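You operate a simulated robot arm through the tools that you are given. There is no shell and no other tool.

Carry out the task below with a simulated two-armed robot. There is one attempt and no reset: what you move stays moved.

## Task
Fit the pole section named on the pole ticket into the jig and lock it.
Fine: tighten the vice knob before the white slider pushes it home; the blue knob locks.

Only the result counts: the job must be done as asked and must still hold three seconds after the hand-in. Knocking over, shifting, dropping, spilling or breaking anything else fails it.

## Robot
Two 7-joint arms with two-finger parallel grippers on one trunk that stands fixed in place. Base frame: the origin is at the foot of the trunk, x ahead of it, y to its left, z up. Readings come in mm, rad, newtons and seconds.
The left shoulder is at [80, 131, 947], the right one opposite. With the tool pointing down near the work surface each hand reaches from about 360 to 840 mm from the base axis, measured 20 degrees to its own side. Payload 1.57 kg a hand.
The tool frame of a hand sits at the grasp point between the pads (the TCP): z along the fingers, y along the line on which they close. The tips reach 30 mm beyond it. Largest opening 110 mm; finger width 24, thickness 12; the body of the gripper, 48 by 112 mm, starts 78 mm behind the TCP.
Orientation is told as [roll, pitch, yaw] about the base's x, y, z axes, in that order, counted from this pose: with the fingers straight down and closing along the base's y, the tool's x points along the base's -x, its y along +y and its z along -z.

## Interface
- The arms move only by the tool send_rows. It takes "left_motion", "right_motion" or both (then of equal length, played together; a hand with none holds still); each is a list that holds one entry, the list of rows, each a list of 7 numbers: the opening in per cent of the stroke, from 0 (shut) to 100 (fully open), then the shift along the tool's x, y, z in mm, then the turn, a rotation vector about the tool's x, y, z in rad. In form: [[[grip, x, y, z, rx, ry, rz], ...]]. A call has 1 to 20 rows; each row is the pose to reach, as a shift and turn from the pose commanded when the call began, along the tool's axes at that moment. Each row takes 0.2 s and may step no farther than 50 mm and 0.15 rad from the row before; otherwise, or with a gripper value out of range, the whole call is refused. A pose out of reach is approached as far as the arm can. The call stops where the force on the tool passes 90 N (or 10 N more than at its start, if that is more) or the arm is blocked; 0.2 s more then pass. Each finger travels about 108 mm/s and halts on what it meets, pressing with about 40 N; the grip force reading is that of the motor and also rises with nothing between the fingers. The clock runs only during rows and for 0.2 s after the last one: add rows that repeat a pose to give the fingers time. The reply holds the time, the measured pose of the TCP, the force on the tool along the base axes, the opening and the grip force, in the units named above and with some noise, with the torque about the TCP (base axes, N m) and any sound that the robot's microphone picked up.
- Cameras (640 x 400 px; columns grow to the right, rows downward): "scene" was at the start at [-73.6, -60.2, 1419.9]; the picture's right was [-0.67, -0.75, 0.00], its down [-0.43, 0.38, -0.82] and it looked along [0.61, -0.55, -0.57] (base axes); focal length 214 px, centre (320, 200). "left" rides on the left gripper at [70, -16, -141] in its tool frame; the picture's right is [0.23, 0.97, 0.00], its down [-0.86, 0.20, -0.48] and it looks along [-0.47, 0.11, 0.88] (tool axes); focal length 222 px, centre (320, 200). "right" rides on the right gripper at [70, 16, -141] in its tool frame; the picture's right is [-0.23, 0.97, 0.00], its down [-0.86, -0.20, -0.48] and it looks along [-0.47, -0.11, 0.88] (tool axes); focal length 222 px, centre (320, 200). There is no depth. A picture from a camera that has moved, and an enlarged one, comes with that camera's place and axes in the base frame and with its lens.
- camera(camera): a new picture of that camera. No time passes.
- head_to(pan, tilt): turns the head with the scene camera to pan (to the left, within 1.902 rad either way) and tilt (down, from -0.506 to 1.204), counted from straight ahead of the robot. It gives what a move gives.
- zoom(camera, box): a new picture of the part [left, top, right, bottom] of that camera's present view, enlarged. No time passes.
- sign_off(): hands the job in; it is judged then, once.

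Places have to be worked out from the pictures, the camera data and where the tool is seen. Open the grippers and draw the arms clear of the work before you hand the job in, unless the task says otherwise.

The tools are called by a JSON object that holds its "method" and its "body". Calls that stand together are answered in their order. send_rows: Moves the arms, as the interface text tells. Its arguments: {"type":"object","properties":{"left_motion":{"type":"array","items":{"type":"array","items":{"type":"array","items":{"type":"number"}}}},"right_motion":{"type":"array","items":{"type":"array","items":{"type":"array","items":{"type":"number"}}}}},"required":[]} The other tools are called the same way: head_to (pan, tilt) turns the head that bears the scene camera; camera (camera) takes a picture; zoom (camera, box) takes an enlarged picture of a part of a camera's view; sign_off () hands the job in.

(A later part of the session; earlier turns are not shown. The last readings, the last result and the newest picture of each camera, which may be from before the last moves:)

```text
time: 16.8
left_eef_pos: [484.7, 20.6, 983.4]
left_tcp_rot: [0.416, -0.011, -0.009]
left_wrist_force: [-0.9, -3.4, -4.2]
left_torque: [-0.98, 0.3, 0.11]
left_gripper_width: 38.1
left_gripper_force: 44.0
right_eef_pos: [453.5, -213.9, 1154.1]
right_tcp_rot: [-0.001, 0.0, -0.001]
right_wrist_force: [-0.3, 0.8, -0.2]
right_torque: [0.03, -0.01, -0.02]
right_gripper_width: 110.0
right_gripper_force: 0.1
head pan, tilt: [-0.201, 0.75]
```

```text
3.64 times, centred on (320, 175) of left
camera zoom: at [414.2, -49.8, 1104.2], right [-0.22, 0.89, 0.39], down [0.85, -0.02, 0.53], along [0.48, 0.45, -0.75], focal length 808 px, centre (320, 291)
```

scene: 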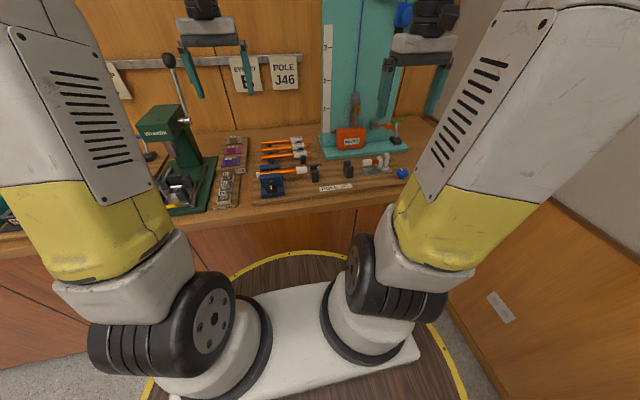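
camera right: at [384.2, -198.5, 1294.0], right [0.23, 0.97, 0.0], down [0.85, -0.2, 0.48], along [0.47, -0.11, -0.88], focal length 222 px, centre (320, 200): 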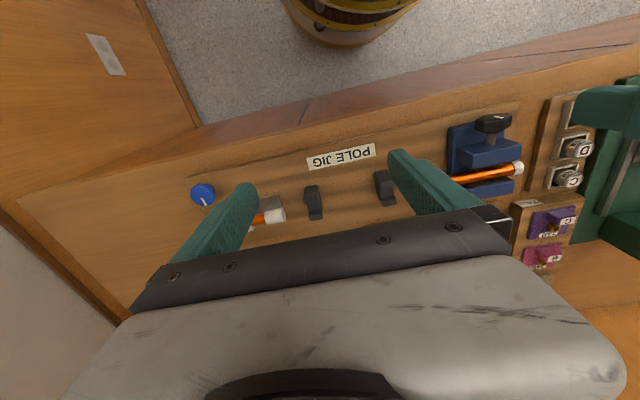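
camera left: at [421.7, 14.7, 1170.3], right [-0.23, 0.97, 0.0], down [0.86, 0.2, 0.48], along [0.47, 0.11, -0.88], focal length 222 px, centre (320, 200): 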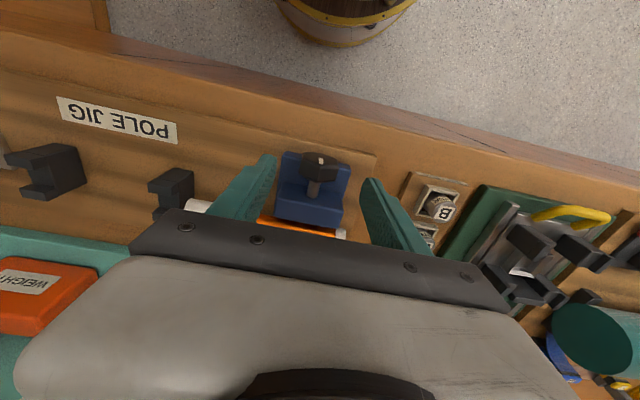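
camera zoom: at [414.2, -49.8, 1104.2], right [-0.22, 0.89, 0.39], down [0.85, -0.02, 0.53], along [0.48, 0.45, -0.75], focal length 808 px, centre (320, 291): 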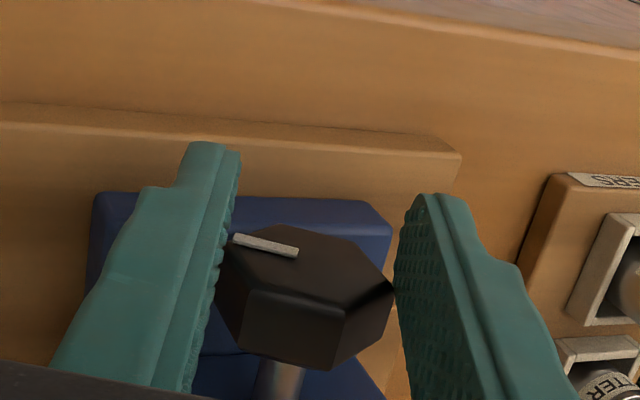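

The hand and knob moved together and the reading now shows about 1 N m resisting, so the vice is getting tight. I turn slightly further to feel whether it has reached its stop.

{"method": "send_rows", "body": {"left_motion": [[[20, 0, -1.0, 0.02, -0.06, 0, 0], [20, 0, -2.1, 0.12, -0.12, 0, 0], [20, 0, -2.1, 0.12, -0.12, 0, 0]]]}}

{"method": "zoom", "body": {"camera": "scene", "box": [250, 155, 310, 205]}}

{"method": "zoom", "body": {"camera": "left", "box": [240, 120, 400, 230]}}

```text
time: 17.6
left_eef_pos: [484.5, 18.9, 981.0]
left_tcp_rot: [0.538, -0.011, -0.006]
left_wrist_force: [-11.0, -16.0, -5.3]
left_torque: [-0.67, 0.42, 0.1]
left_gripper_width: 37.9
left_gripper_force: 43.9
right_eef_pos: [453.9, -215.0, 1154.3]
right_tcp_rot: [0.0, 0.0, -0.001]
right_wrist_force: [0.2, 0.1, 0.8]
right_torque: [0.01, -0.01, 0.0]
right_gripper_width: 109.9
right_gripper_force: 0.1
head pan, tilt: [-0.201, 0.75]
```

```text
8.00 times, centred on (280, 180) of scene
camera zoom: at [-58.6, -18.7, 1407.5], right [-0.2, -0.98, 0.0], down [-0.67, 0.14, -0.73], along [0.72, -0.15, -0.68], focal length 1716 px, centre (640, 360)
```

zoom: 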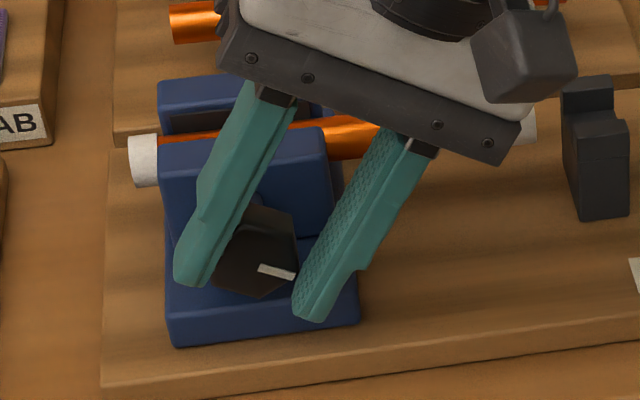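

```text
3.64 times, centred on (320, 175) of left
camera zoom: at [414.1, -66.3, 1093.2], right [-0.23, 0.84, 0.5], down [0.85, -0.08, 0.52], along [0.48, 0.54, -0.69], focal length 808 px, centre (320, 291)
```

zoom: 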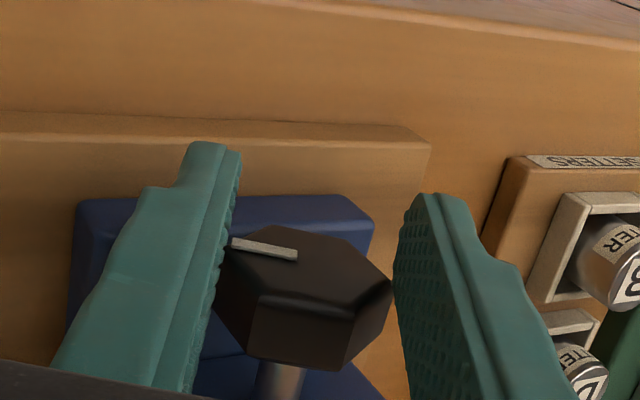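

The mark stayed near 120 degrees while the hand turned on, so the knob seems to be at its stop. I'll regrip upright (where its flats now align) and test it with a firmer hold.

{"method": "send_rows", "body": {"left_motion": [[[55, 0, 0, 0, 0, 0, 0], [60, 0, 0, -25, 0, 0, 0], [60, 0, 0, -50, 0, 0, 0], [60, -0.6, 9.2, -47.5, 0.1345, 0, 0], [60, -1.2, 18.4, -45, 0.269, 0, 0], [60, -1.8, 27.5, -42.4, 0.4035, 0, 0], [60, -2.5, 36.7, -39.8, 0.538, 0, 0], [60, -2.5, 36.7, -39.8, 0.538, 0, 0]]]}}

{"method": "zoom", "body": {"camera": "scene", "box": [260, 165, 300, 205]}}

{"method": "zoom", "body": {"camera": "left", "box": [240, 120, 400, 230]}}

```text
time: 19.4
left_eef_pos: [488.7, 31.5, 1033.8]
left_tcp_rot: [-0.002, -0.012, -0.008]
left_wrist_force: [0.4, -0.1, 0.2]
left_torque: [-0.01, -0.01, -0.01]
left_gripper_width: 66.0
left_gripper_force: 0.1
right_eef_pos: [454.2, -216.0, 1154.7]
right_tcp_rot: [-0.001, 0.0, 0.001]
right_wrist_force: [0.0, -0.4, 0.2]
right_torque: [0.0, 0.0, 0.03]
right_gripper_width: 109.8
right_gripper_force: 0.1
head pan, tilt: [-0.201, 0.75]
```

```text
10.00 times, centred on (280, 185) of scene
camera zoom: at [-58.2, -18.0, 1407.6], right [-0.2, -0.98, 0.0], down [-0.67, 0.14, -0.73], along [0.72, -0.15, -0.68], focal length 2145 px, centre (720, 350)
```

zoom: 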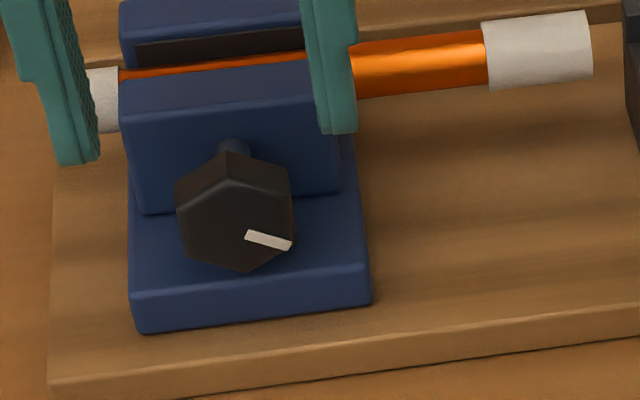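

```text
3.64 times, centred on (320, 175) of left
camera zoom: at [417.5, 17.2, 1174.5], right [-0.22, 0.98, 0.0], down [0.85, 0.19, 0.49], along [0.48, 0.1, -0.87], focal length 808 px, centre (320, 291)
```

zoom: 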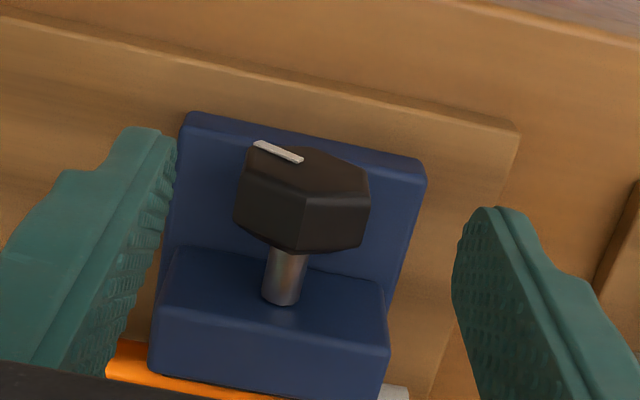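

The front jaw has moved up against the pole and the mark stands at about 114 degrees, flats aligned with the upright hand. I go down, grip and try a further turn.

{"method": "send_rows", "body": {"left_motion": [[[60, 0, -0.5, 20, 0, 0, 0], [55, 0, -1, 40, 0, 0, 0], [52, 0, -1, 50, 0, 0, 0], [20, 0, -1, 50, 0, 0, 0], [20, 0, -1, 50, 0, 0, 0], [20, 0, -1, 50, 0, 0, 0]]]}}

{"method": "zoom", "body": {"camera": "scene", "box": [260, 165, 300, 205]}}

```text
time: 20.8
left_eef_pos: [489.8, 28.9, 985.0]
left_tcp_rot: [0.0, -0.012, -0.007]
left_wrist_force: [1.3, 0.7, -1.3]
left_torque: [0.01, -0.34, -0.05]
left_gripper_width: 38.9
left_gripper_force: 44.6
right_eef_pos: [454.5, -214.5, 1154.6]
right_tcp_rot: [-0.001, -0.001, -0.001]
right_wrist_force: [0.8, -0.2, -0.7]
right_torque: [0.0, -0.05, 0.02]
right_gripper_width: 109.9
right_gripper_force: 0.1
head pan, tilt: [-0.201, 0.75]
```

```text
10.00 times, centred on (280, 185) of scene
camera zoom: at [-58.1, -17.9, 1407.6], right [-0.2, -0.98, 0.0], down [-0.67, 0.14, -0.73], along [0.72, -0.15, -0.68], focal length 2145 px, centre (720, 350)
```

zoom: 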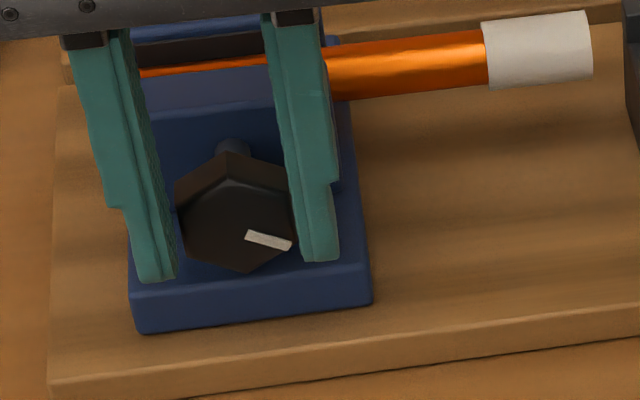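

Well centred (no side force). Small clockwise steps now to feel for the stop.

{"method": "send_rows", "body": {"left_motion": [[[20, 0, -1.14, 0.03, -0.06, 0, 0], [20, 0, -2.27, 0.14, -0.12, 0, 0], [20, 0, -3.4, 0.31, -0.18, 0, 0]]]}}

{"method": "zoom", "body": {"camera": "scene", "box": [260, 165, 300, 205]}}

{"method": "zoom", "body": {"camera": "left", "box": [240, 120, 400, 230]}}

```text
time: 21.6
left_eef_pos: [486.9, 25.2, 983.5]
left_tcp_rot: [0.18, -0.01, -0.007]
left_wrist_force: [-4.3, -4.4, -2.0]
left_torque: [-0.87, 0.3, -0.07]
left_gripper_width: 38.5
left_gripper_force: 44.3
right_eef_pos: [454.3, -215.0, 1154.2]
right_tcp_rot: [0.0, 0.0, 0.0]
right_wrist_force: [0.3, 0.3, -0.3]
right_torque: [0.01, 0.03, 0.02]
right_gripper_width: 110.0
right_gripper_force: 0.1
head pan, tilt: [-0.201, 0.75]
```

```text
10.00 times, centred on (280, 185) of scene
camera zoom: at [-58.3, -18.1, 1407.6], right [-0.2, -0.98, 0.0], down [-0.67, 0.14, -0.73], along [0.72, -0.15, -0.68], focal length 2145 px, centre (720, 350)
```

zoom: 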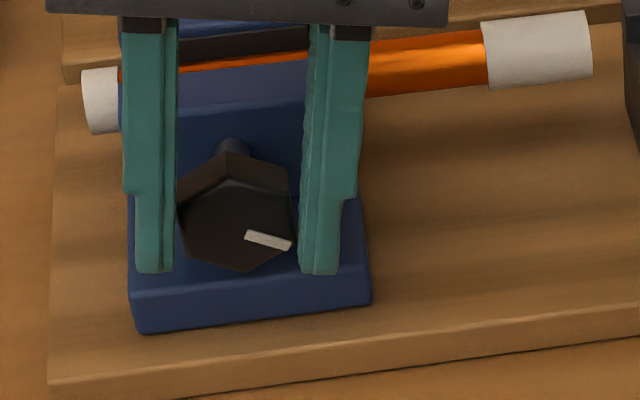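

```text
3.64 times, centred on (320, 175) of left
camera zoom: at [417.2, -13.8, 1119.0], right [-0.22, 0.96, 0.17], down [0.85, 0.1, 0.52], along [0.48, 0.26, -0.84], focal length 808 px, centre (320, 291)
```

zoom: 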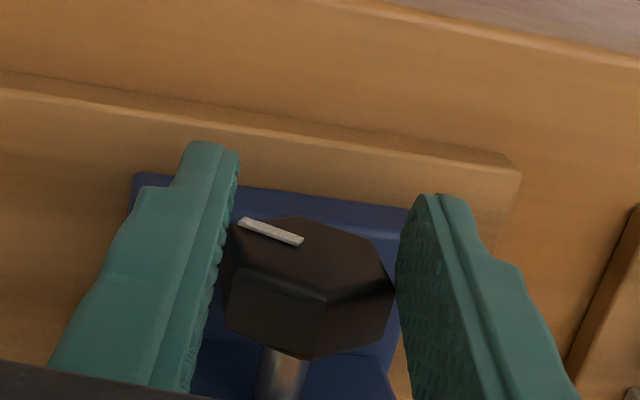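

The knob stays put under about 0.9 N m, so the vice is tight at its stop. I release it, back off along the fingers and move the left hand up and out to the left.

{"method": "send_rows", "body": {"left_motion": [[[55, 0, 0, 0, 0, 0, 0], [60, 0, 0, -25, 0, 0, 0], [60, 0, 0, -60, 0, 0, 0], [60, 14, 31, -78, 0.03, 0, 0], [60, 29, 62, -96, 0.06, 0, 0], [60, 43, 94, -113, 0.09, 0, 0], [60, 58, 125, -131, 0.12, 0, 0], [60, 72, 156, -148, 0.15, 0, 0], [60, 87, 188, -166, 0.18, 0, 0], [60, 87, 188, -166, 0.18, 0, 0]]]}}

{"method": "camera", "body": {"camera": "scene"}}

{"method": "zoom", "body": {"camera": "scene", "box": [250, 130, 330, 205]}}

```text
time: 23.8
left_eef_pos: [399.1, 182.5, 1180.6]
left_tcp_rot: [0.0, -0.013, -0.008]
left_wrist_force: [-0.7, 0.0, 0.6]
left_torque: [0.0, -0.01, 0.0]
left_gripper_width: 65.8
left_gripper_force: 0.3
right_eef_pos: [455.0, -215.0, 1153.2]
right_tcp_rot: [0.0, 0.0, 0.0]
right_wrist_force: [-0.1, 0.1, 0.0]
right_torque: [-0.03, -0.02, -0.03]
right_gripper_width: 109.9
right_gripper_force: 0.0
head pan, tilt: [-0.201, 0.75]
```

```text
taken
```

scene: 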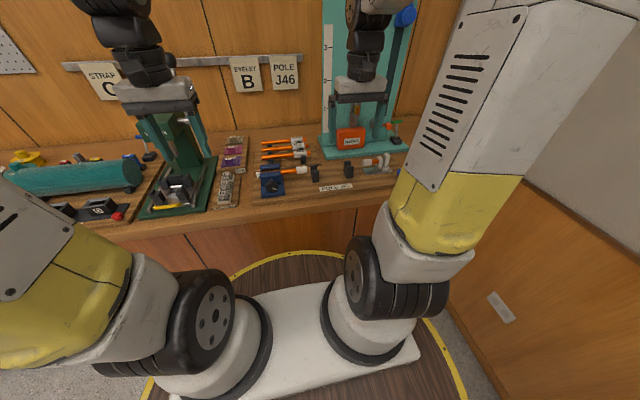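

```text
5.33 times, centred on (290, 168) of scene
camera zoom: at [-58.2, -17.9, 1407.6], right [-0.2, -0.98, 0.0], down [-0.67, 0.14, -0.73], along [0.72, -0.15, -0.68], focal length 1144 px, centre (480, 373)
```

zoom: 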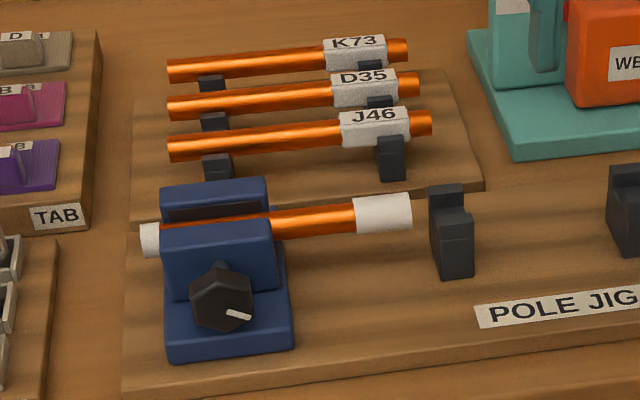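

The vice is set. Now I swing the right hand toward a point above the J46 pole while yawing it +90 degrees, so that the fingers will close across the pole.

{"method": "send_rows", "body": {"right_motion": [[[60, -20, 14.6, 3.6, 0, 0, -0.131], [60, -40, 29.2, 7.2, 0, 0, -0.262], [60, -60, 43.8, 10.8, 0, 0, -0.393], [60, -80, 58.4, 14.4, 0, 0, -0.524], [60, -100, 73, 18, 0, 0, -0.655], [60, -120, 87.6, 21.6, 0, 0, -0.785], [60, -140, 102.2, 25.2, 0, 0, -0.916], [60, -160, 116.8, 28.8, 0, 0, -1.047], [60, -180, 131.4, 32.4, 0, 0, -1.178], [60, -200, 146, 36, 0, 0, -1.309], [60, -220, 160.6, 39.6, 0, 0, -1.44], [60, -240, 177, 43, 0, 0, -1.571], [60, -240, 177, 43, 0, 0, -1.571]]]}}

{"method": "camera", "body": {"camera": "right"}}

{"method": "camera", "body": {"camera": "scene"}}

```text
time: 26.6
left_eef_pos: [399.3, 182.2, 1180.5]
left_tcp_rot: [0.001, -0.008, -0.008]
left_wrist_force: [0.1, 0.1, 0.0]
left_torque: [-0.01, -0.01, 0.0]
left_gripper_width: 66.0
left_gripper_force: 0.1
right_eef_pos: [694.2, -39.1, 1109.9]
right_tcp_rot: [0.0, 0.001, 1.572]
right_wrist_force: [0.2, 0.0, 1.0]
right_torque: [0.02, 0.0, 0.01]
right_gripper_width: 66.2
right_gripper_force: 0.1
head pan, tilt: [-0.201, 0.75]
```

```text
taken
camera right: at [677.4, -108.8, 1250.3], right [-0.97, 0.23, 0.0], down [0.2, 0.86, 0.48], along [0.11, 0.47, -0.88], focal length 222 px, centre (320, 200)
```

right: 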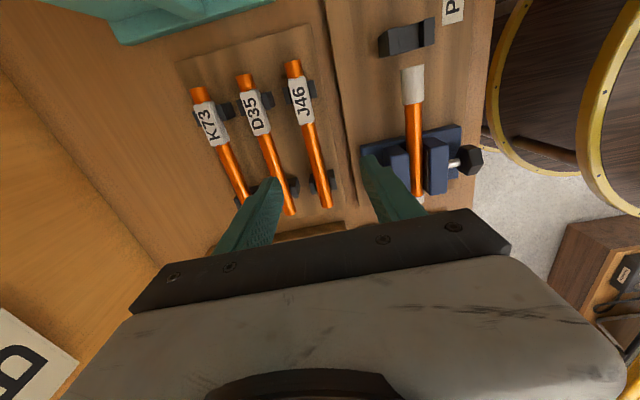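

```text
taken
```

scene: 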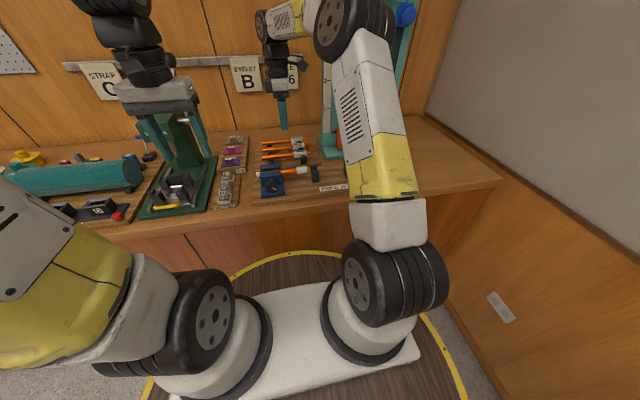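

The hand reached the yawed pose and its camera looks straight onto the poles. I enlarge J46 for an exact position.

{"method": "zoom", "body": {"camera": "right", "box": [260, 40, 420, 220]}}

{"method": "zoom", "body": {"camera": "scene", "box": [255, 130, 325, 180]}}

```text
2.22 times, centred on (340, 130) of right
camera zoom: at [677.4, -108.8, 1250.3], right [-0.97, 0.23, 0.0], down [0.2, 0.86, 0.48], along [0.11, 0.47, -0.88], focal length 494 px, centre (276, 356)
```

zoom: 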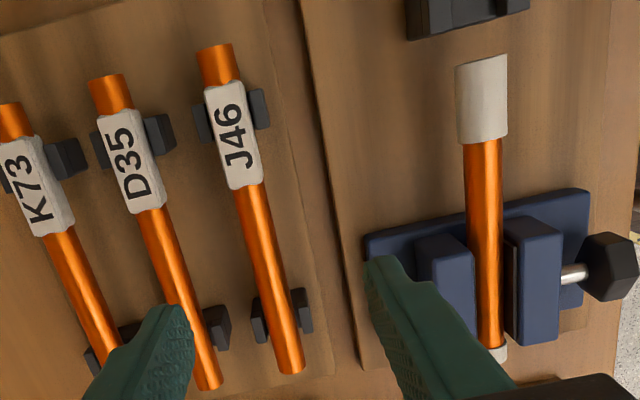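

```text
8.00 times, centred on (290, 155) of scene
camera zoom: at [-58.1, -17.9, 1407.6], right [-0.2, -0.98, 0.0], down [-0.67, 0.14, -0.73], along [0.72, -0.15, -0.68], focal length 1716 px, centre (560, 560)
```

zoom: 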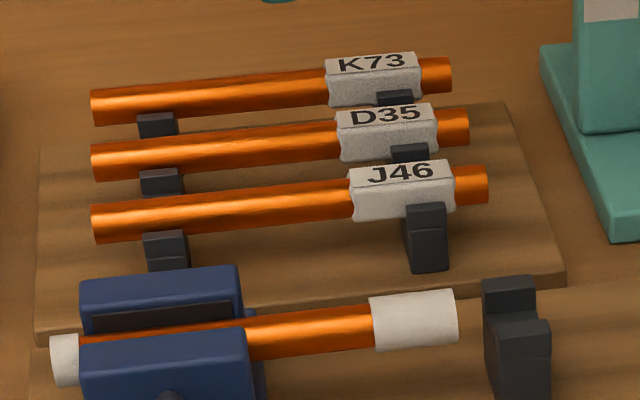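

J46's axis triangulates to about x 706, z 951, y from -134 to +63 (18 mm thick), and the vice socket's end to (575, -98, 963). Before grasping, I look over the jig from the same hand pose to measure the cradles and the slider socket.

{"method": "send_rows", "body": {"right_motion": [[[60, 40, 20, 0, 0, 0, 0], [60, 80, 40, 0, 0, 0, 0], [60, 120, 60, 0, 0, 0, 0], [60, 160, 80, 0, 0, 0, 0], [60, 200, 100, 0, 0, 0, 0], [60, 240, 120, 0, 0, 0, 0], [60, 240, 120, 0, 0, 0, 0]]]}}

{"method": "camera", "body": {"camera": "right"}}

{"method": "zoom", "body": {"camera": "right", "box": [240, 40, 400, 220]}}

```text
time: 28.2
left_eef_pos: [401.2, 182.0, 1181.5]
left_tcp_rot: [-0.001, -0.013, -0.008]
left_wrist_force: [0.0, 0.3, 0.0]
left_torque: [0.01, 0.05, 0.0]
left_gripper_width: 66.0
left_gripper_force: 0.1
right_eef_pos: [574.1, -277.4, 1108.1]
right_tcp_rot: [0.0, -0.001, 1.57]
right_wrist_force: [-0.1, -0.4, -0.1]
right_torque: [0.01, 0.0, -0.01]
right_gripper_width: 65.9
right_gripper_force: 0.1
head pan, tilt: [-0.201, 0.75]
```

```text
taken
camera right: at [556.9, -348.1, 1248.9], right [-0.97, 0.23, 0.0], down [0.2, 0.85, 0.48], along [0.11, 0.47, -0.88], focal length 222 px, centre (320, 200)
```

right: 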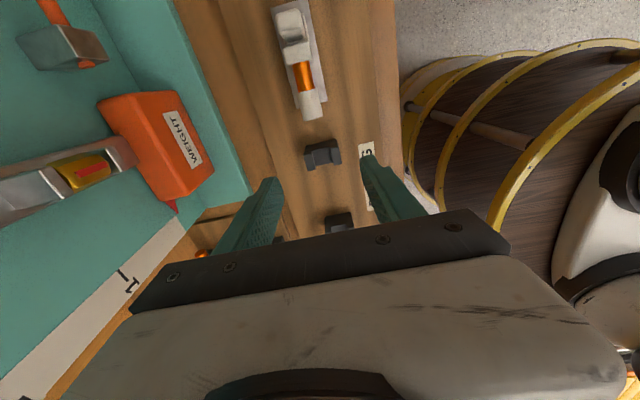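

```text
2.22 times, centred on (320, 130) of right
camera zoom: at [556.9, -348.1, 1248.9], right [-0.97, 0.23, 0.0], down [0.2, 0.85, 0.48], along [0.11, 0.47, -0.88], focal length 494 px, centre (320, 356)
```

zoom: 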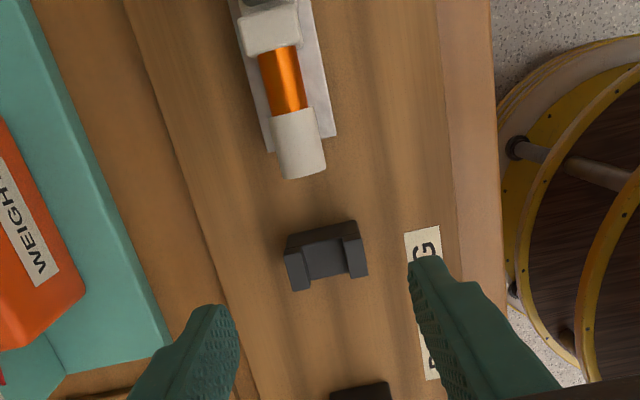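

Good view down on the slider and cradles; I enlarge cradle B, cradle A and the slider.

{"method": "zoom", "body": {"camera": "right", "box": [280, 80, 360, 180]}}

{"method": "zoom", "body": {"camera": "right", "box": [260, 0, 350, 130]}}

{"method": "zoom", "body": {"camera": "right", "box": [290, 180, 390, 250]}}

```text
4.00 times, centred on (320, 130) of right
camera zoom: at [556.9, -348.1, 1248.9], right [-0.97, 0.23, 0.0], down [0.2, 0.85, 0.48], along [0.11, 0.47, -0.88], focal length 888 px, centre (320, 480)
```

zoom: 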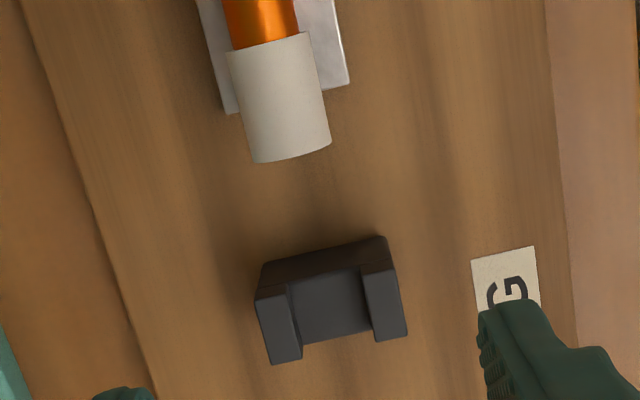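

```text
3.08 times, centred on (305, 65) of right
camera zoom: at [556.9, -348.1, 1248.9], right [-0.97, 0.23, 0.0], down [0.2, 0.85, 0.48], along [0.11, 0.47, -0.88], focal length 684 px, centre (366, 615)
```

zoom: 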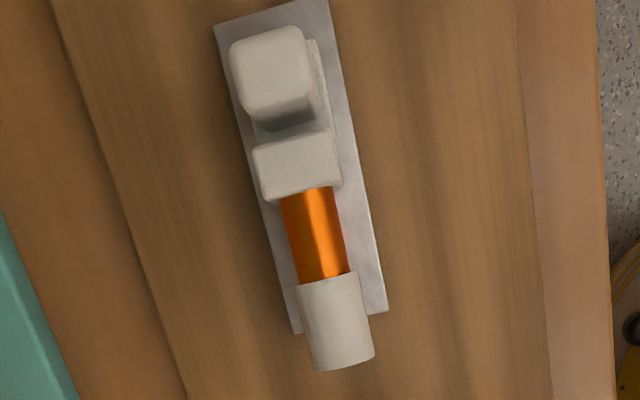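

```text
5.71 times, centred on (340, 215) of right
camera zoom: at [556.9, -348.1, 1248.9], right [-0.97, 0.23, 0.0], down [0.2, 0.85, 0.48], along [0.11, 0.47, -0.88], focal length 1269 px, centre (206, 114)
```

zoom: 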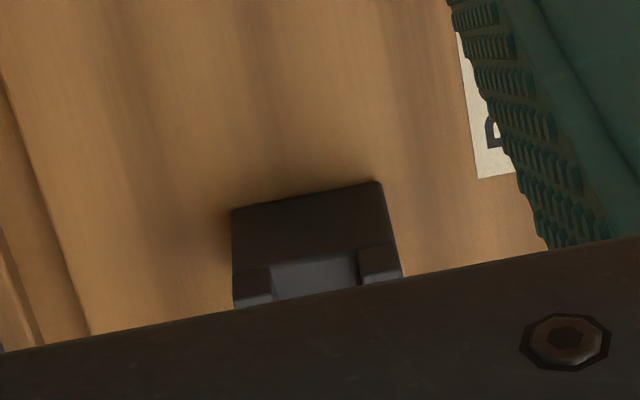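

The cradle notches centre at x≈573.5, cradle A spans about y -150 to -126 and B -270 to -246; the slider socket ends at y≈-308.7, so the pole needs to move by about Δy -168 to centre in the gap. I return over J46 and lower to just above it.

{"method": "send_rows", "body": {"right_motion": [[[50, -40, -22, 0, 0, 0, 0], [45, -80, -44, 0, 0, 0, 0], [40, -120, -66, 0, 0, 0, 0], [40, -160, -88, 0, 0, 0, 0], [40, -200, -110, 0, 0, 0, 0], [40, -241, -132, 0, 0, 0, 0], [40, -241, -132, 40, 0, 0, 0], [40, -241, -132, 85, 0, 0, 0], [40, -241, -132, 85, 0, 0, 0]]]}}

{"method": "camera", "body": {"camera": "right"}}

{"method": "zoom", "body": {"camera": "right", "box": [240, 80, 400, 230]}}

{"method": "zoom", "body": {"camera": "scene", "box": [255, 110, 335, 180]}}

```text
time: 30.2
left_eef_pos: [398.3, 183.2, 1180.1]
left_tcp_rot: [0.0, -0.011, -0.007]
left_wrist_force: [0.1, -0.3, 0.6]
left_torque: [-0.02, 0.0, 0.02]
left_gripper_width: 66.1
left_gripper_force: 0.0
right_eef_pos: [705.8, -37.7, 1025.9]
right_tcp_rot: [0.0, 0.0, 1.571]
right_wrist_force: [-0.4, 0.0, 0.0]
right_torque: [0.0, 0.01, 0.0]
right_gripper_width: 44.0
right_gripper_force: 0.1
head pan, tilt: [-0.201, 0.75]
```

```text
taken
camera right: at [689.1, -107.7, 1166.9], right [-0.97, 0.23, 0.0], down [0.2, 0.85, 0.48], along [0.11, 0.47, -0.88], focal length 222 px, centre (320, 200)
```

right: 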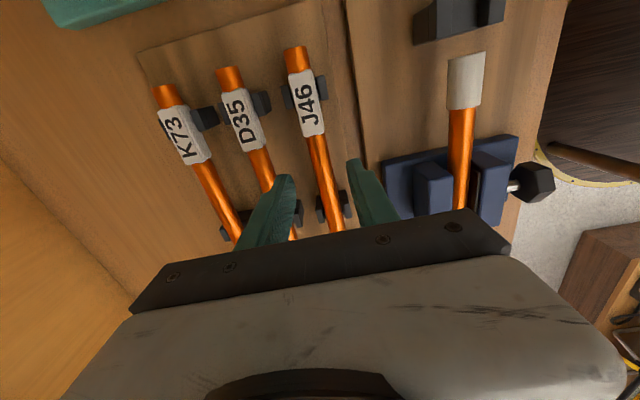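

```text
2.67 times, centred on (320, 155) of right
camera zoom: at [689.1, -107.7, 1166.9], right [-0.97, 0.23, 0.0], down [0.2, 0.85, 0.48], along [0.11, 0.47, -0.88], focal length 592 px, centre (320, 320)
```

zoom: 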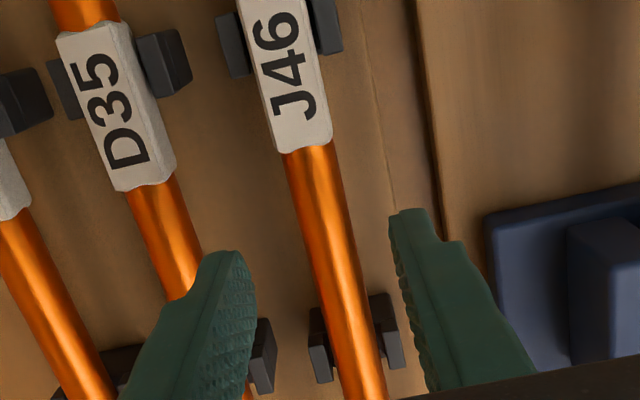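

```text
5.71 times, centred on (295, 145) of scene
camera zoom: at [-58.1, -17.9, 1407.6], right [-0.2, -0.98, 0.0], down [-0.67, 0.14, -0.73], along [0.72, -0.15, -0.68], focal length 1226 px, centre (463, 514)
```

zoom: 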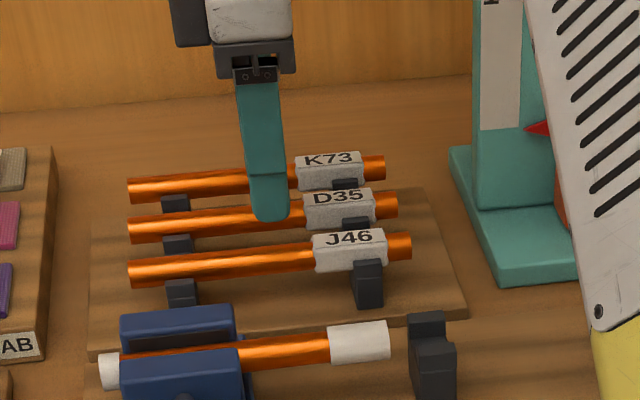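

The fingers straddle J46 between its label and the far cradle, with room to D35. I go down to z≈962 and watch the force.

{"method": "send_rows", "body": {"right_motion": [[[40, 0, 0, 16, 0, 0, 0], [40, 0, 0, 32, 0, 0, 0], [40, 0, 0, 48, 0, 0, 0], [40, 0, 0, 63, 0, 0, 0], [40, 0, 0, 63, 0, 0, 0]]]}}

{"method": "zoom", "body": {"camera": "right", "box": [240, 80, 400, 230]}}

{"method": "zoom", "body": {"camera": "scene", "box": [255, 120, 325, 180]}}

```text
time: 31.4
left_eef_pos: [398.7, 181.8, 1180.5]
left_tcp_rot: [-0.001, -0.012, -0.005]
left_wrist_force: [0.9, -0.2, 0.3]
left_torque: [0.05, -0.01, 0.02]
left_gripper_width: 65.7
left_gripper_force: 0.2
right_eef_pos: [705.2, -35.3, 961.4]
right_tcp_rot: [-0.001, 0.0, 1.57]
right_wrist_force: [-0.6, 0.3, -0.2]
right_torque: [0.03, 0.0, -0.02]
right_gripper_width: 44.0
right_gripper_force: 0.0
head pan, tilt: [-0.201, 0.75]
```

```text
2.67 times, centred on (320, 155) of right
camera zoom: at [688.9, -106.3, 1102.6], right [-0.97, 0.23, 0.0], down [0.2, 0.86, 0.48], along [0.11, 0.47, -0.88], focal length 592 px, centre (320, 320)
```

zoom: 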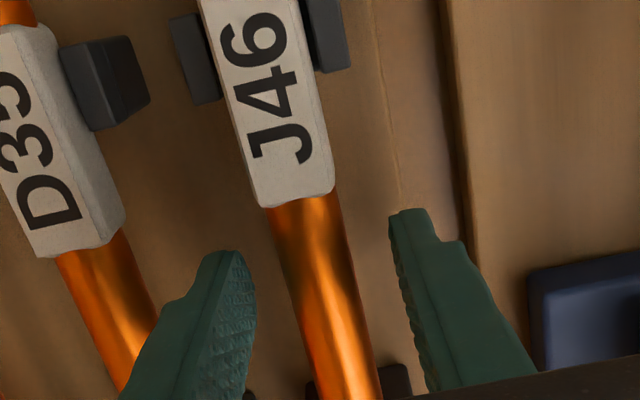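

```text
6.67 times, centred on (290, 150) of scene
camera zoom: at [-58.1, -17.9, 1407.6], right [-0.2, -0.98, 0.0], down [-0.67, 0.14, -0.73], along [0.72, -0.15, -0.68], focal length 1430 px, centre (520, 533)
```

zoom: 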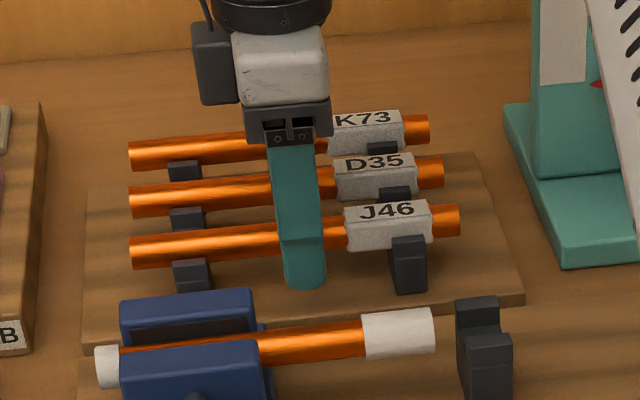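

The fingers are either side of the bare pole near its middle. I close on it.

{"method": "send_rows", "body": {"right_motion": [[[25, 0, 0, 0, 0, 0, 0], [5, 0, 0, 0, 0, 0, 0], [5, 0, 0, 0, 0, 0, 0], [5, 0, 0, 0, 0, 0, 0]]]}}

{"method": "zoom", "body": {"camera": "right", "box": [240, 80, 400, 230]}}

```text
time: 32.4
left_eef_pos: [398.2, 181.4, 1180.2]
left_tcp_rot: [0.001, -0.012, -0.007]
left_wrist_force: [-0.5, -0.4, 0.6]
left_torque: [0.02, 0.0, 0.03]
left_gripper_width: 66.0
left_gripper_force: 0.0
right_eef_pos: [705.5, -36.2, 961.8]
right_tcp_rot: [0.0, 0.001, 1.571]
right_wrist_force: [-0.3, -0.3, -0.3]
right_torque: [0.0, 0.0, -0.01]
right_gripper_width: 18.0
right_gripper_force: 32.9
head pan, tilt: [-0.201, 0.75]
```

```text
2.67 times, centred on (320, 155) of right
camera zoom: at [689.0, -106.1, 1102.8], right [-0.97, 0.23, 0.0], down [0.2, 0.86, 0.48], along [0.11, 0.47, -0.88], focal length 592 px, centre (320, 320)
```

zoom: 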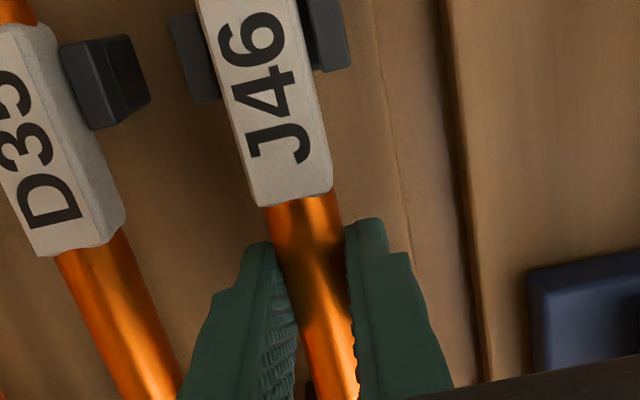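

Gripped at 18.0 mm with no side force. I lift straight up 85 mm.

{"method": "send_rows", "body": {"right_motion": [[[5, 0, 0, -10, 0, 0, 0], [5, 0, 0, -30, 0, 0, 0], [5, 0, 0, -55, 0, 0, 0], [5, 0, 0, -85, 0, 0, 0], [5, 0, 0, -85, 0, 0, 0]]]}}

{"method": "camera", "body": {"camera": "right"}}

{"method": "zoom", "body": {"camera": "scene", "box": [250, 100, 340, 180]}}

```text
time: 33.6
left_eef_pos: [399.4, 181.9, 1179.9]
left_tcp_rot: [-0.001, -0.012, -0.006]
left_wrist_force: [0.1, -0.8, 0.1]
left_torque: [0.04, -0.01, -0.02]
left_gripper_width: 66.1
left_gripper_force: 0.1
right_eef_pos: [704.1, -36.8, 1048.5]
right_tcp_rot: [0.0, 0.001, 1.569]
right_wrist_force: [-0.6, 0.0, 0.2]
right_torque: [-0.02, -0.02, 0.02]
right_gripper_width: 18.0
right_gripper_force: 31.9
head pan, tilt: [-0.201, 0.75]
```

```text
taken
camera right: at [688.5, -106.8, 1188.7], right [-0.97, 0.23, 0.0], down [0.2, 0.86, 0.48], along [0.11, 0.47, -0.88], focal length 222 px, centre (320, 200)
```

right: 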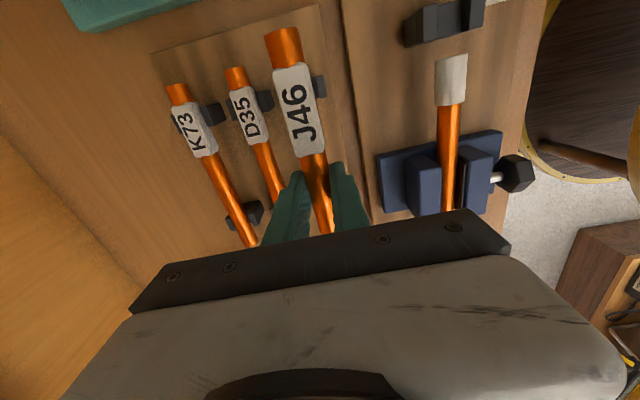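

```text
5.00 times, centred on (295, 140) of scene
camera zoom: at [-58.1, -17.9, 1407.6], right [-0.2, -0.98, 0.0], down [-0.67, 0.14, -0.73], along [0.72, -0.15, -0.68], focal length 1072 px, centre (445, 500)
```

zoom: 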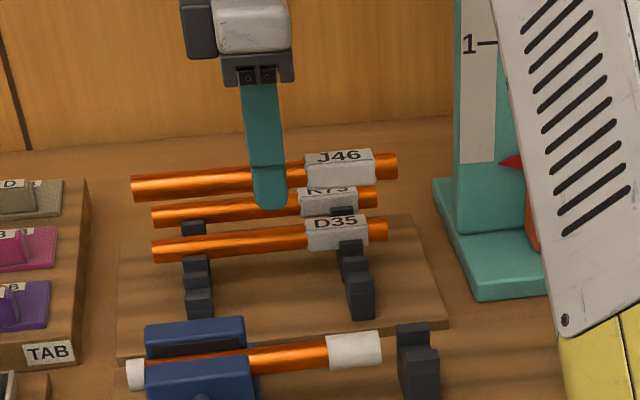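

J46 is in the hand, level, and the other two poles are undisturbed. I carry it over the jig, first toward the robot and then sideways, keeping it high.

{"method": "send_rows", "body": {"right_motion": [[[5, 0, 40, 0, 0, 0, 0], [5, 20, 70, 0, 0, 0, 0], [5, 60, 95, 0, 0, 0, 0], [5, 100, 115, 0, 0, 0, 0], [5, 140, 128, 0, 0, 0, 0], [5, 168.5, 131, 0, 0, 0, 0], [5, 168.5, 131, 0, 0, 0, 0]]]}}

{"method": "camera", "body": {"camera": "right"}}

{"method": "zoom", "body": {"camera": "scene", "box": [260, 110, 400, 210]}}

{"method": "camera", "body": {"camera": "left"}}

```text
time: 35.2
left_eef_pos: [399.7, 182.5, 1180.4]
left_tcp_rot: [0.0, -0.012, -0.008]
left_wrist_force: [-0.2, 0.1, 0.4]
left_torque: [-0.01, 0.0, 0.0]
left_gripper_width: 65.8
left_gripper_force: 0.0
right_eef_pos: [574.0, -206.8, 1048.6]
right_tcp_rot: [0.0, 0.0, 1.571]
right_wrist_force: [-0.3, 0.6, -1.3]
right_torque: [-0.01, 0.03, 0.03]
right_gripper_width: 17.9
right_gripper_force: 32.3
head pan, tilt: [-0.201, 0.75]
```

```text
taken
camera right: at [558.8, -276.1, 1188.0], right [-0.97, 0.23, 0.0], down [0.2, 0.86, 0.48], along [0.11, 0.47, -0.88], focal length 222 px, centre (320, 200)
```

right: 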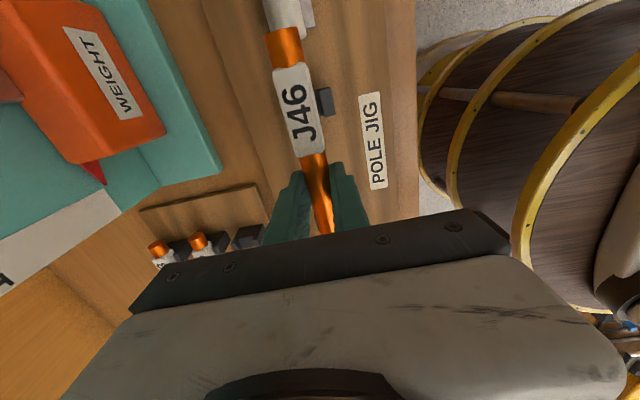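

```text
4.00 times, centred on (330, 160) of scene
camera zoom: at [-58.2, -17.9, 1407.6], right [-0.2, -0.98, 0.0], down [-0.67, 0.14, -0.73], along [0.72, -0.15, -0.68], focal length 858 px, centre (280, 360)
```

zoom: 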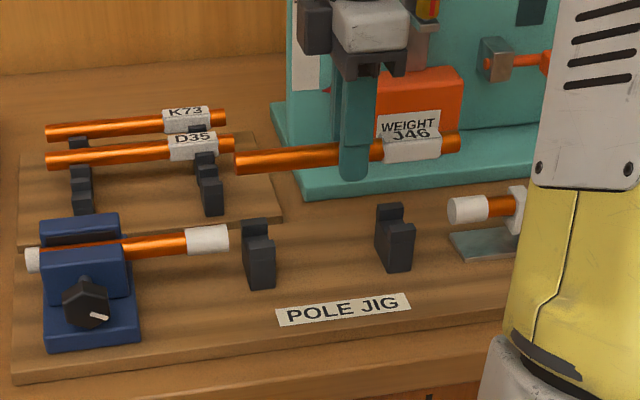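

```text
taken
camera left: at [328.8, 167.4, 1320.2], right [-0.22, 0.98, 0.0], down [0.85, 0.19, 0.49], along [0.48, 0.11, -0.87], focal length 222 px, centre (320, 200)
```

left: 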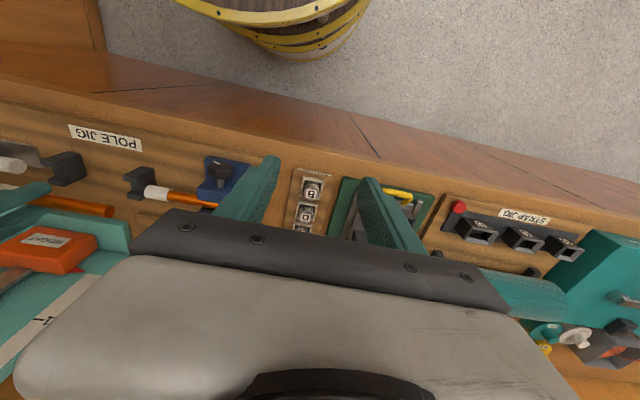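

The pole hangs over the jig. I enlarge the two ends from the scene camera to compare them with the sockets before lowering.

{"method": "zoom", "body": {"camera": "scene", "box": [290, 130, 340, 180]}}

{"method": "zoom", "body": {"camera": "scene", "box": [340, 130, 390, 180]}}

{"method": "zoom", "body": {"camera": "right", "box": [250, 0, 350, 160]}}

```text
8.00 times, centred on (315, 155) of scene
camera zoom: at [-58.2, -17.9, 1407.6], right [-0.2, -0.98, 0.0], down [-0.67, 0.14, -0.73], along [0.72, -0.15, -0.68], focal length 1716 px, centre (360, 560)
```

zoom: 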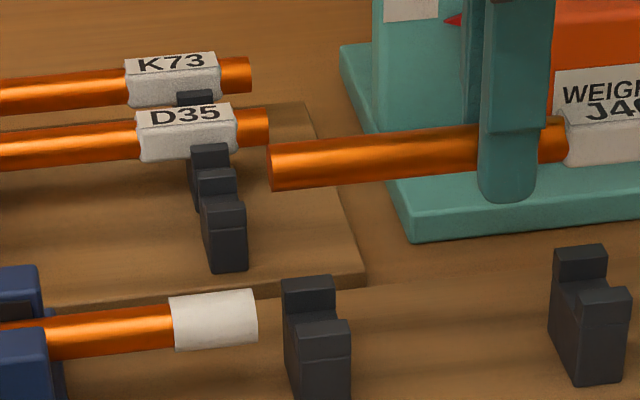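

```text
8.00 times, centred on (365, 155) of scene
camera zoom: at [-58.2, -17.9, 1407.6], right [-0.2, -0.98, 0.0], down [-0.67, 0.14, -0.73], along [0.72, -0.15, -0.68], focal length 1716 px, centre (-40, 560)
```

zoom: 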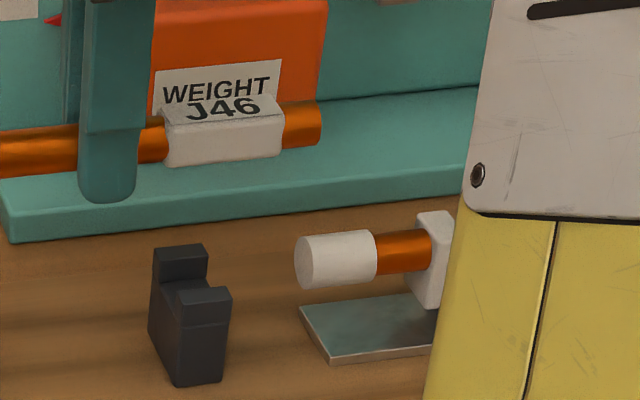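

```text
2.50 times, centred on (300, 80) of right
camera zoom: at [558.8, -276.1, 1188.0], right [-0.97, 0.23, 0.0], down [0.2, 0.86, 0.48], along [0.11, 0.47, -0.88], focal length 555 px, centre (370, 500)
```

zoom: 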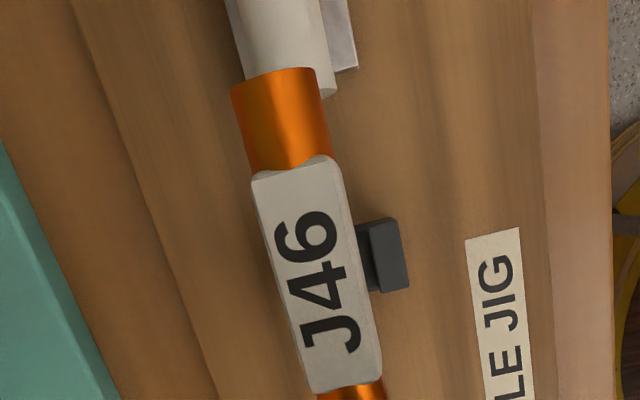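

By the scene view the pole centre is about 3 mm too far right for the gap, and prong tops are at z≈968. I shift it +3 mm in y and lower it to about 8 mm above the prongs for a check.

{"method": "send_rows", "body": {"right_motion": [[[5, -3.2, 0, 0, 0, 0, 0], [5, -3.2, 0, 18, 0, 0, 0], [5, -3.2, 0, 36, 0, 0, 0], [5, -3.2, 0, 50, 0, 0, 0], [5, -3.2, 0, 50, 0, 0, 0]]]}}

{"method": "zoom", "body": {"camera": "scene", "box": [295, 145, 335, 185]}}

{"method": "zoom", "body": {"camera": "scene", "box": [340, 145, 380, 185]}}

{"method": "zoom", "body": {"camera": "right", "box": [250, 0, 350, 160]}}

{"method": "zoom", "body": {"camera": "left", "box": [0, 100, 220, 230]}}

```text
time: 36.4
left_eef_pos: [398.7, 182.9, 1180.4]
left_tcp_rot: [0.001, -0.011, -0.008]
left_wrist_force: [-0.3, -0.8, 0.6]
left_torque: [0.0, 0.04, -0.04]
left_gripper_width: 66.0
left_gripper_force: 0.1
right_eef_pos: [577.4, -201.5, 997.9]
right_tcp_rot: [0.0, -0.001, 1.572]
right_wrist_force: [0.4, 0.3, -0.3]
right_torque: [-0.01, 0.01, -0.01]
right_gripper_width: 18.0
right_gripper_force: 32.8
head pan, tilt: [-0.201, 0.75]
```

```text
10.00 times, centred on (315, 165) of scene
camera zoom: at [-58.1, -17.9, 1407.6], right [-0.2, -0.98, 0.0], down [-0.67, 0.14, -0.73], along [0.72, -0.15, -0.68], focal length 2145 px, centre (370, 550)
```

zoom: 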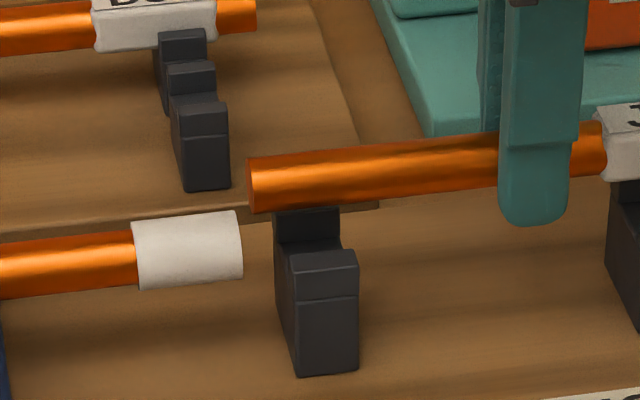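

```text
10.00 times, centred on (360, 165) of scene
camera zoom: at [-58.1, -17.9, 1407.6], right [-0.2, -0.98, 0.0], down [-0.67, 0.14, -0.73], along [0.72, -0.15, -0.68], focal length 2145 px, centre (-80, 550)
```

zoom: 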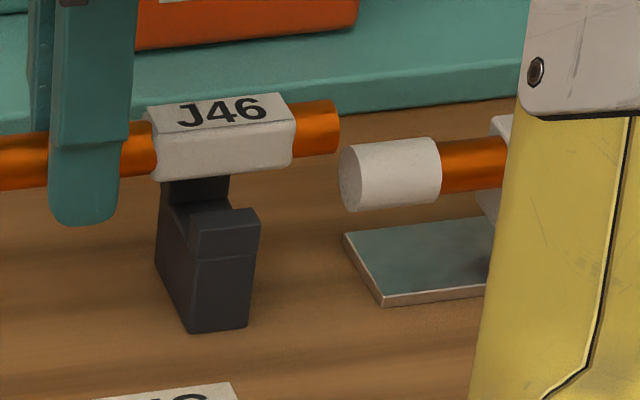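

```text
2.50 times, centred on (300, 80) of right
camera zoom: at [559.6, -271.6, 1138.4], right [-0.97, 0.23, 0.0], down [0.2, 0.86, 0.48], along [0.11, 0.47, -0.88], focal length 555 px, centre (370, 500)
```

zoom: 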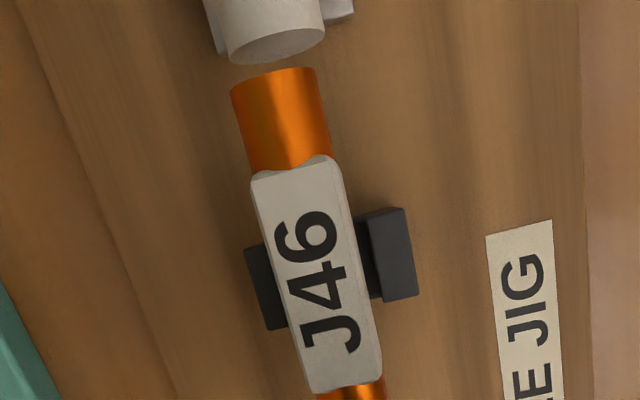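

```text
2.91 times, centred on (110, 165) of left
camera zoom: at [328.9, 167.4, 1320.2], right [-0.22, 0.98, 0.0], down [0.85, 0.19, 0.49], along [0.48, 0.11, -0.87], focal length 646 px, centre (931, 302)
```

zoom: 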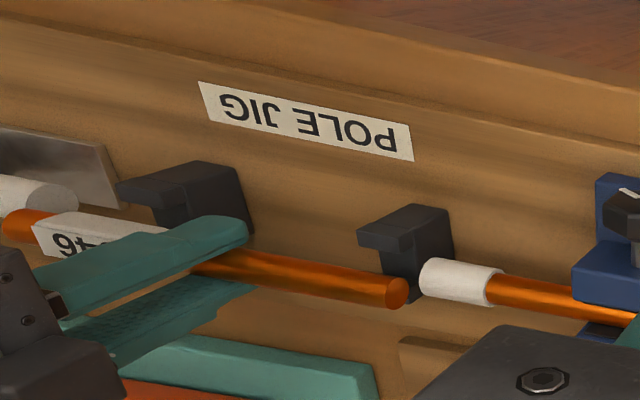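

From the hand camera the pole sits about 1.5 mm too far from the robot relative to cradle B. I nudge it by -1.5 mm in x and re-read the pose.

{"method": "send_rows", "body": {"right_motion": [[[5, 0, 1.5, 0, 0, 0, 0], [5, 0, 1.5, 0, 0, 0, 0], [5, 0, 1.5, 0, 0, 0, 0]]]}}

{"method": "zoom", "body": {"camera": "right", "box": [280, 60, 360, 160]}}

{"method": "zoom", "body": {"camera": "left", "box": [0, 140, 160, 230]}}

```text
time: 37.2
left_eef_pos: [399.2, 181.8, 1180.3]
left_tcp_rot: [0.0, -0.012, -0.006]
left_wrist_force: [-0.1, -0.7, 0.4]
left_torque: [-0.01, -0.04, 0.0]
left_gripper_width: 66.0
left_gripper_force: 0.1
right_eef_pos: [574.5, -202.2, 997.8]
right_tcp_rot: [0.0, 0.0, 1.571]
right_wrist_force: [-1.1, -0.1, -0.5]
right_torque: [-0.02, 0.0, -0.02]
right_gripper_width: 18.1
right_gripper_force: 32.9
head pan, tilt: [-0.201, 0.75]
```

```text
4.00 times, centred on (320, 110) of right
camera zoom: at [557.7, -272.1, 1138.1], right [-0.97, 0.23, 0.0], down [0.2, 0.86, 0.48], along [0.11, 0.47, -0.88], focal length 888 px, centre (320, 560)
```

zoom: 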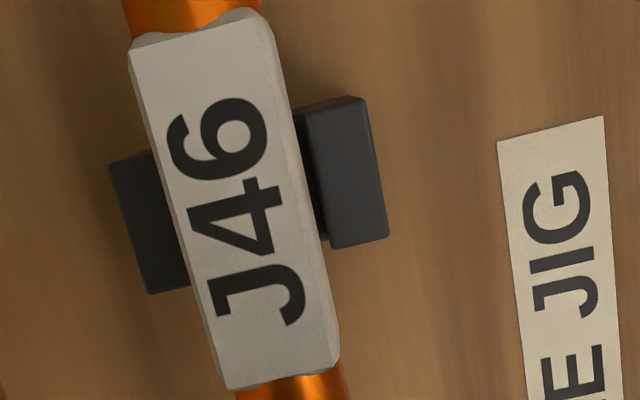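

```text
4.00 times, centred on (80, 185) of left
camera zoom: at [328.9, 167.4, 1320.2], right [-0.22, 0.98, 0.0], down [0.85, 0.19, 0.49], along [0.48, 0.11, -0.87], focal length 888 px, centre (1280, 260)
```

zoom: 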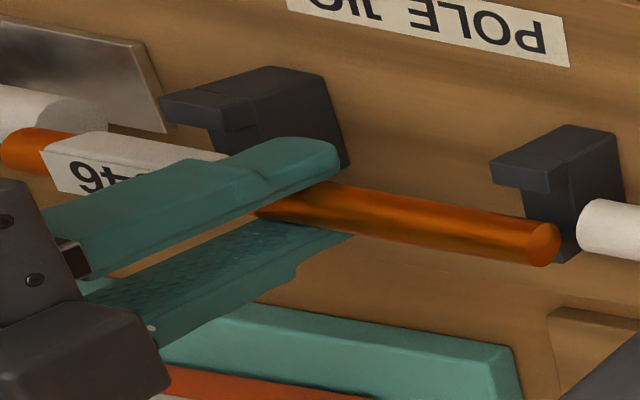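

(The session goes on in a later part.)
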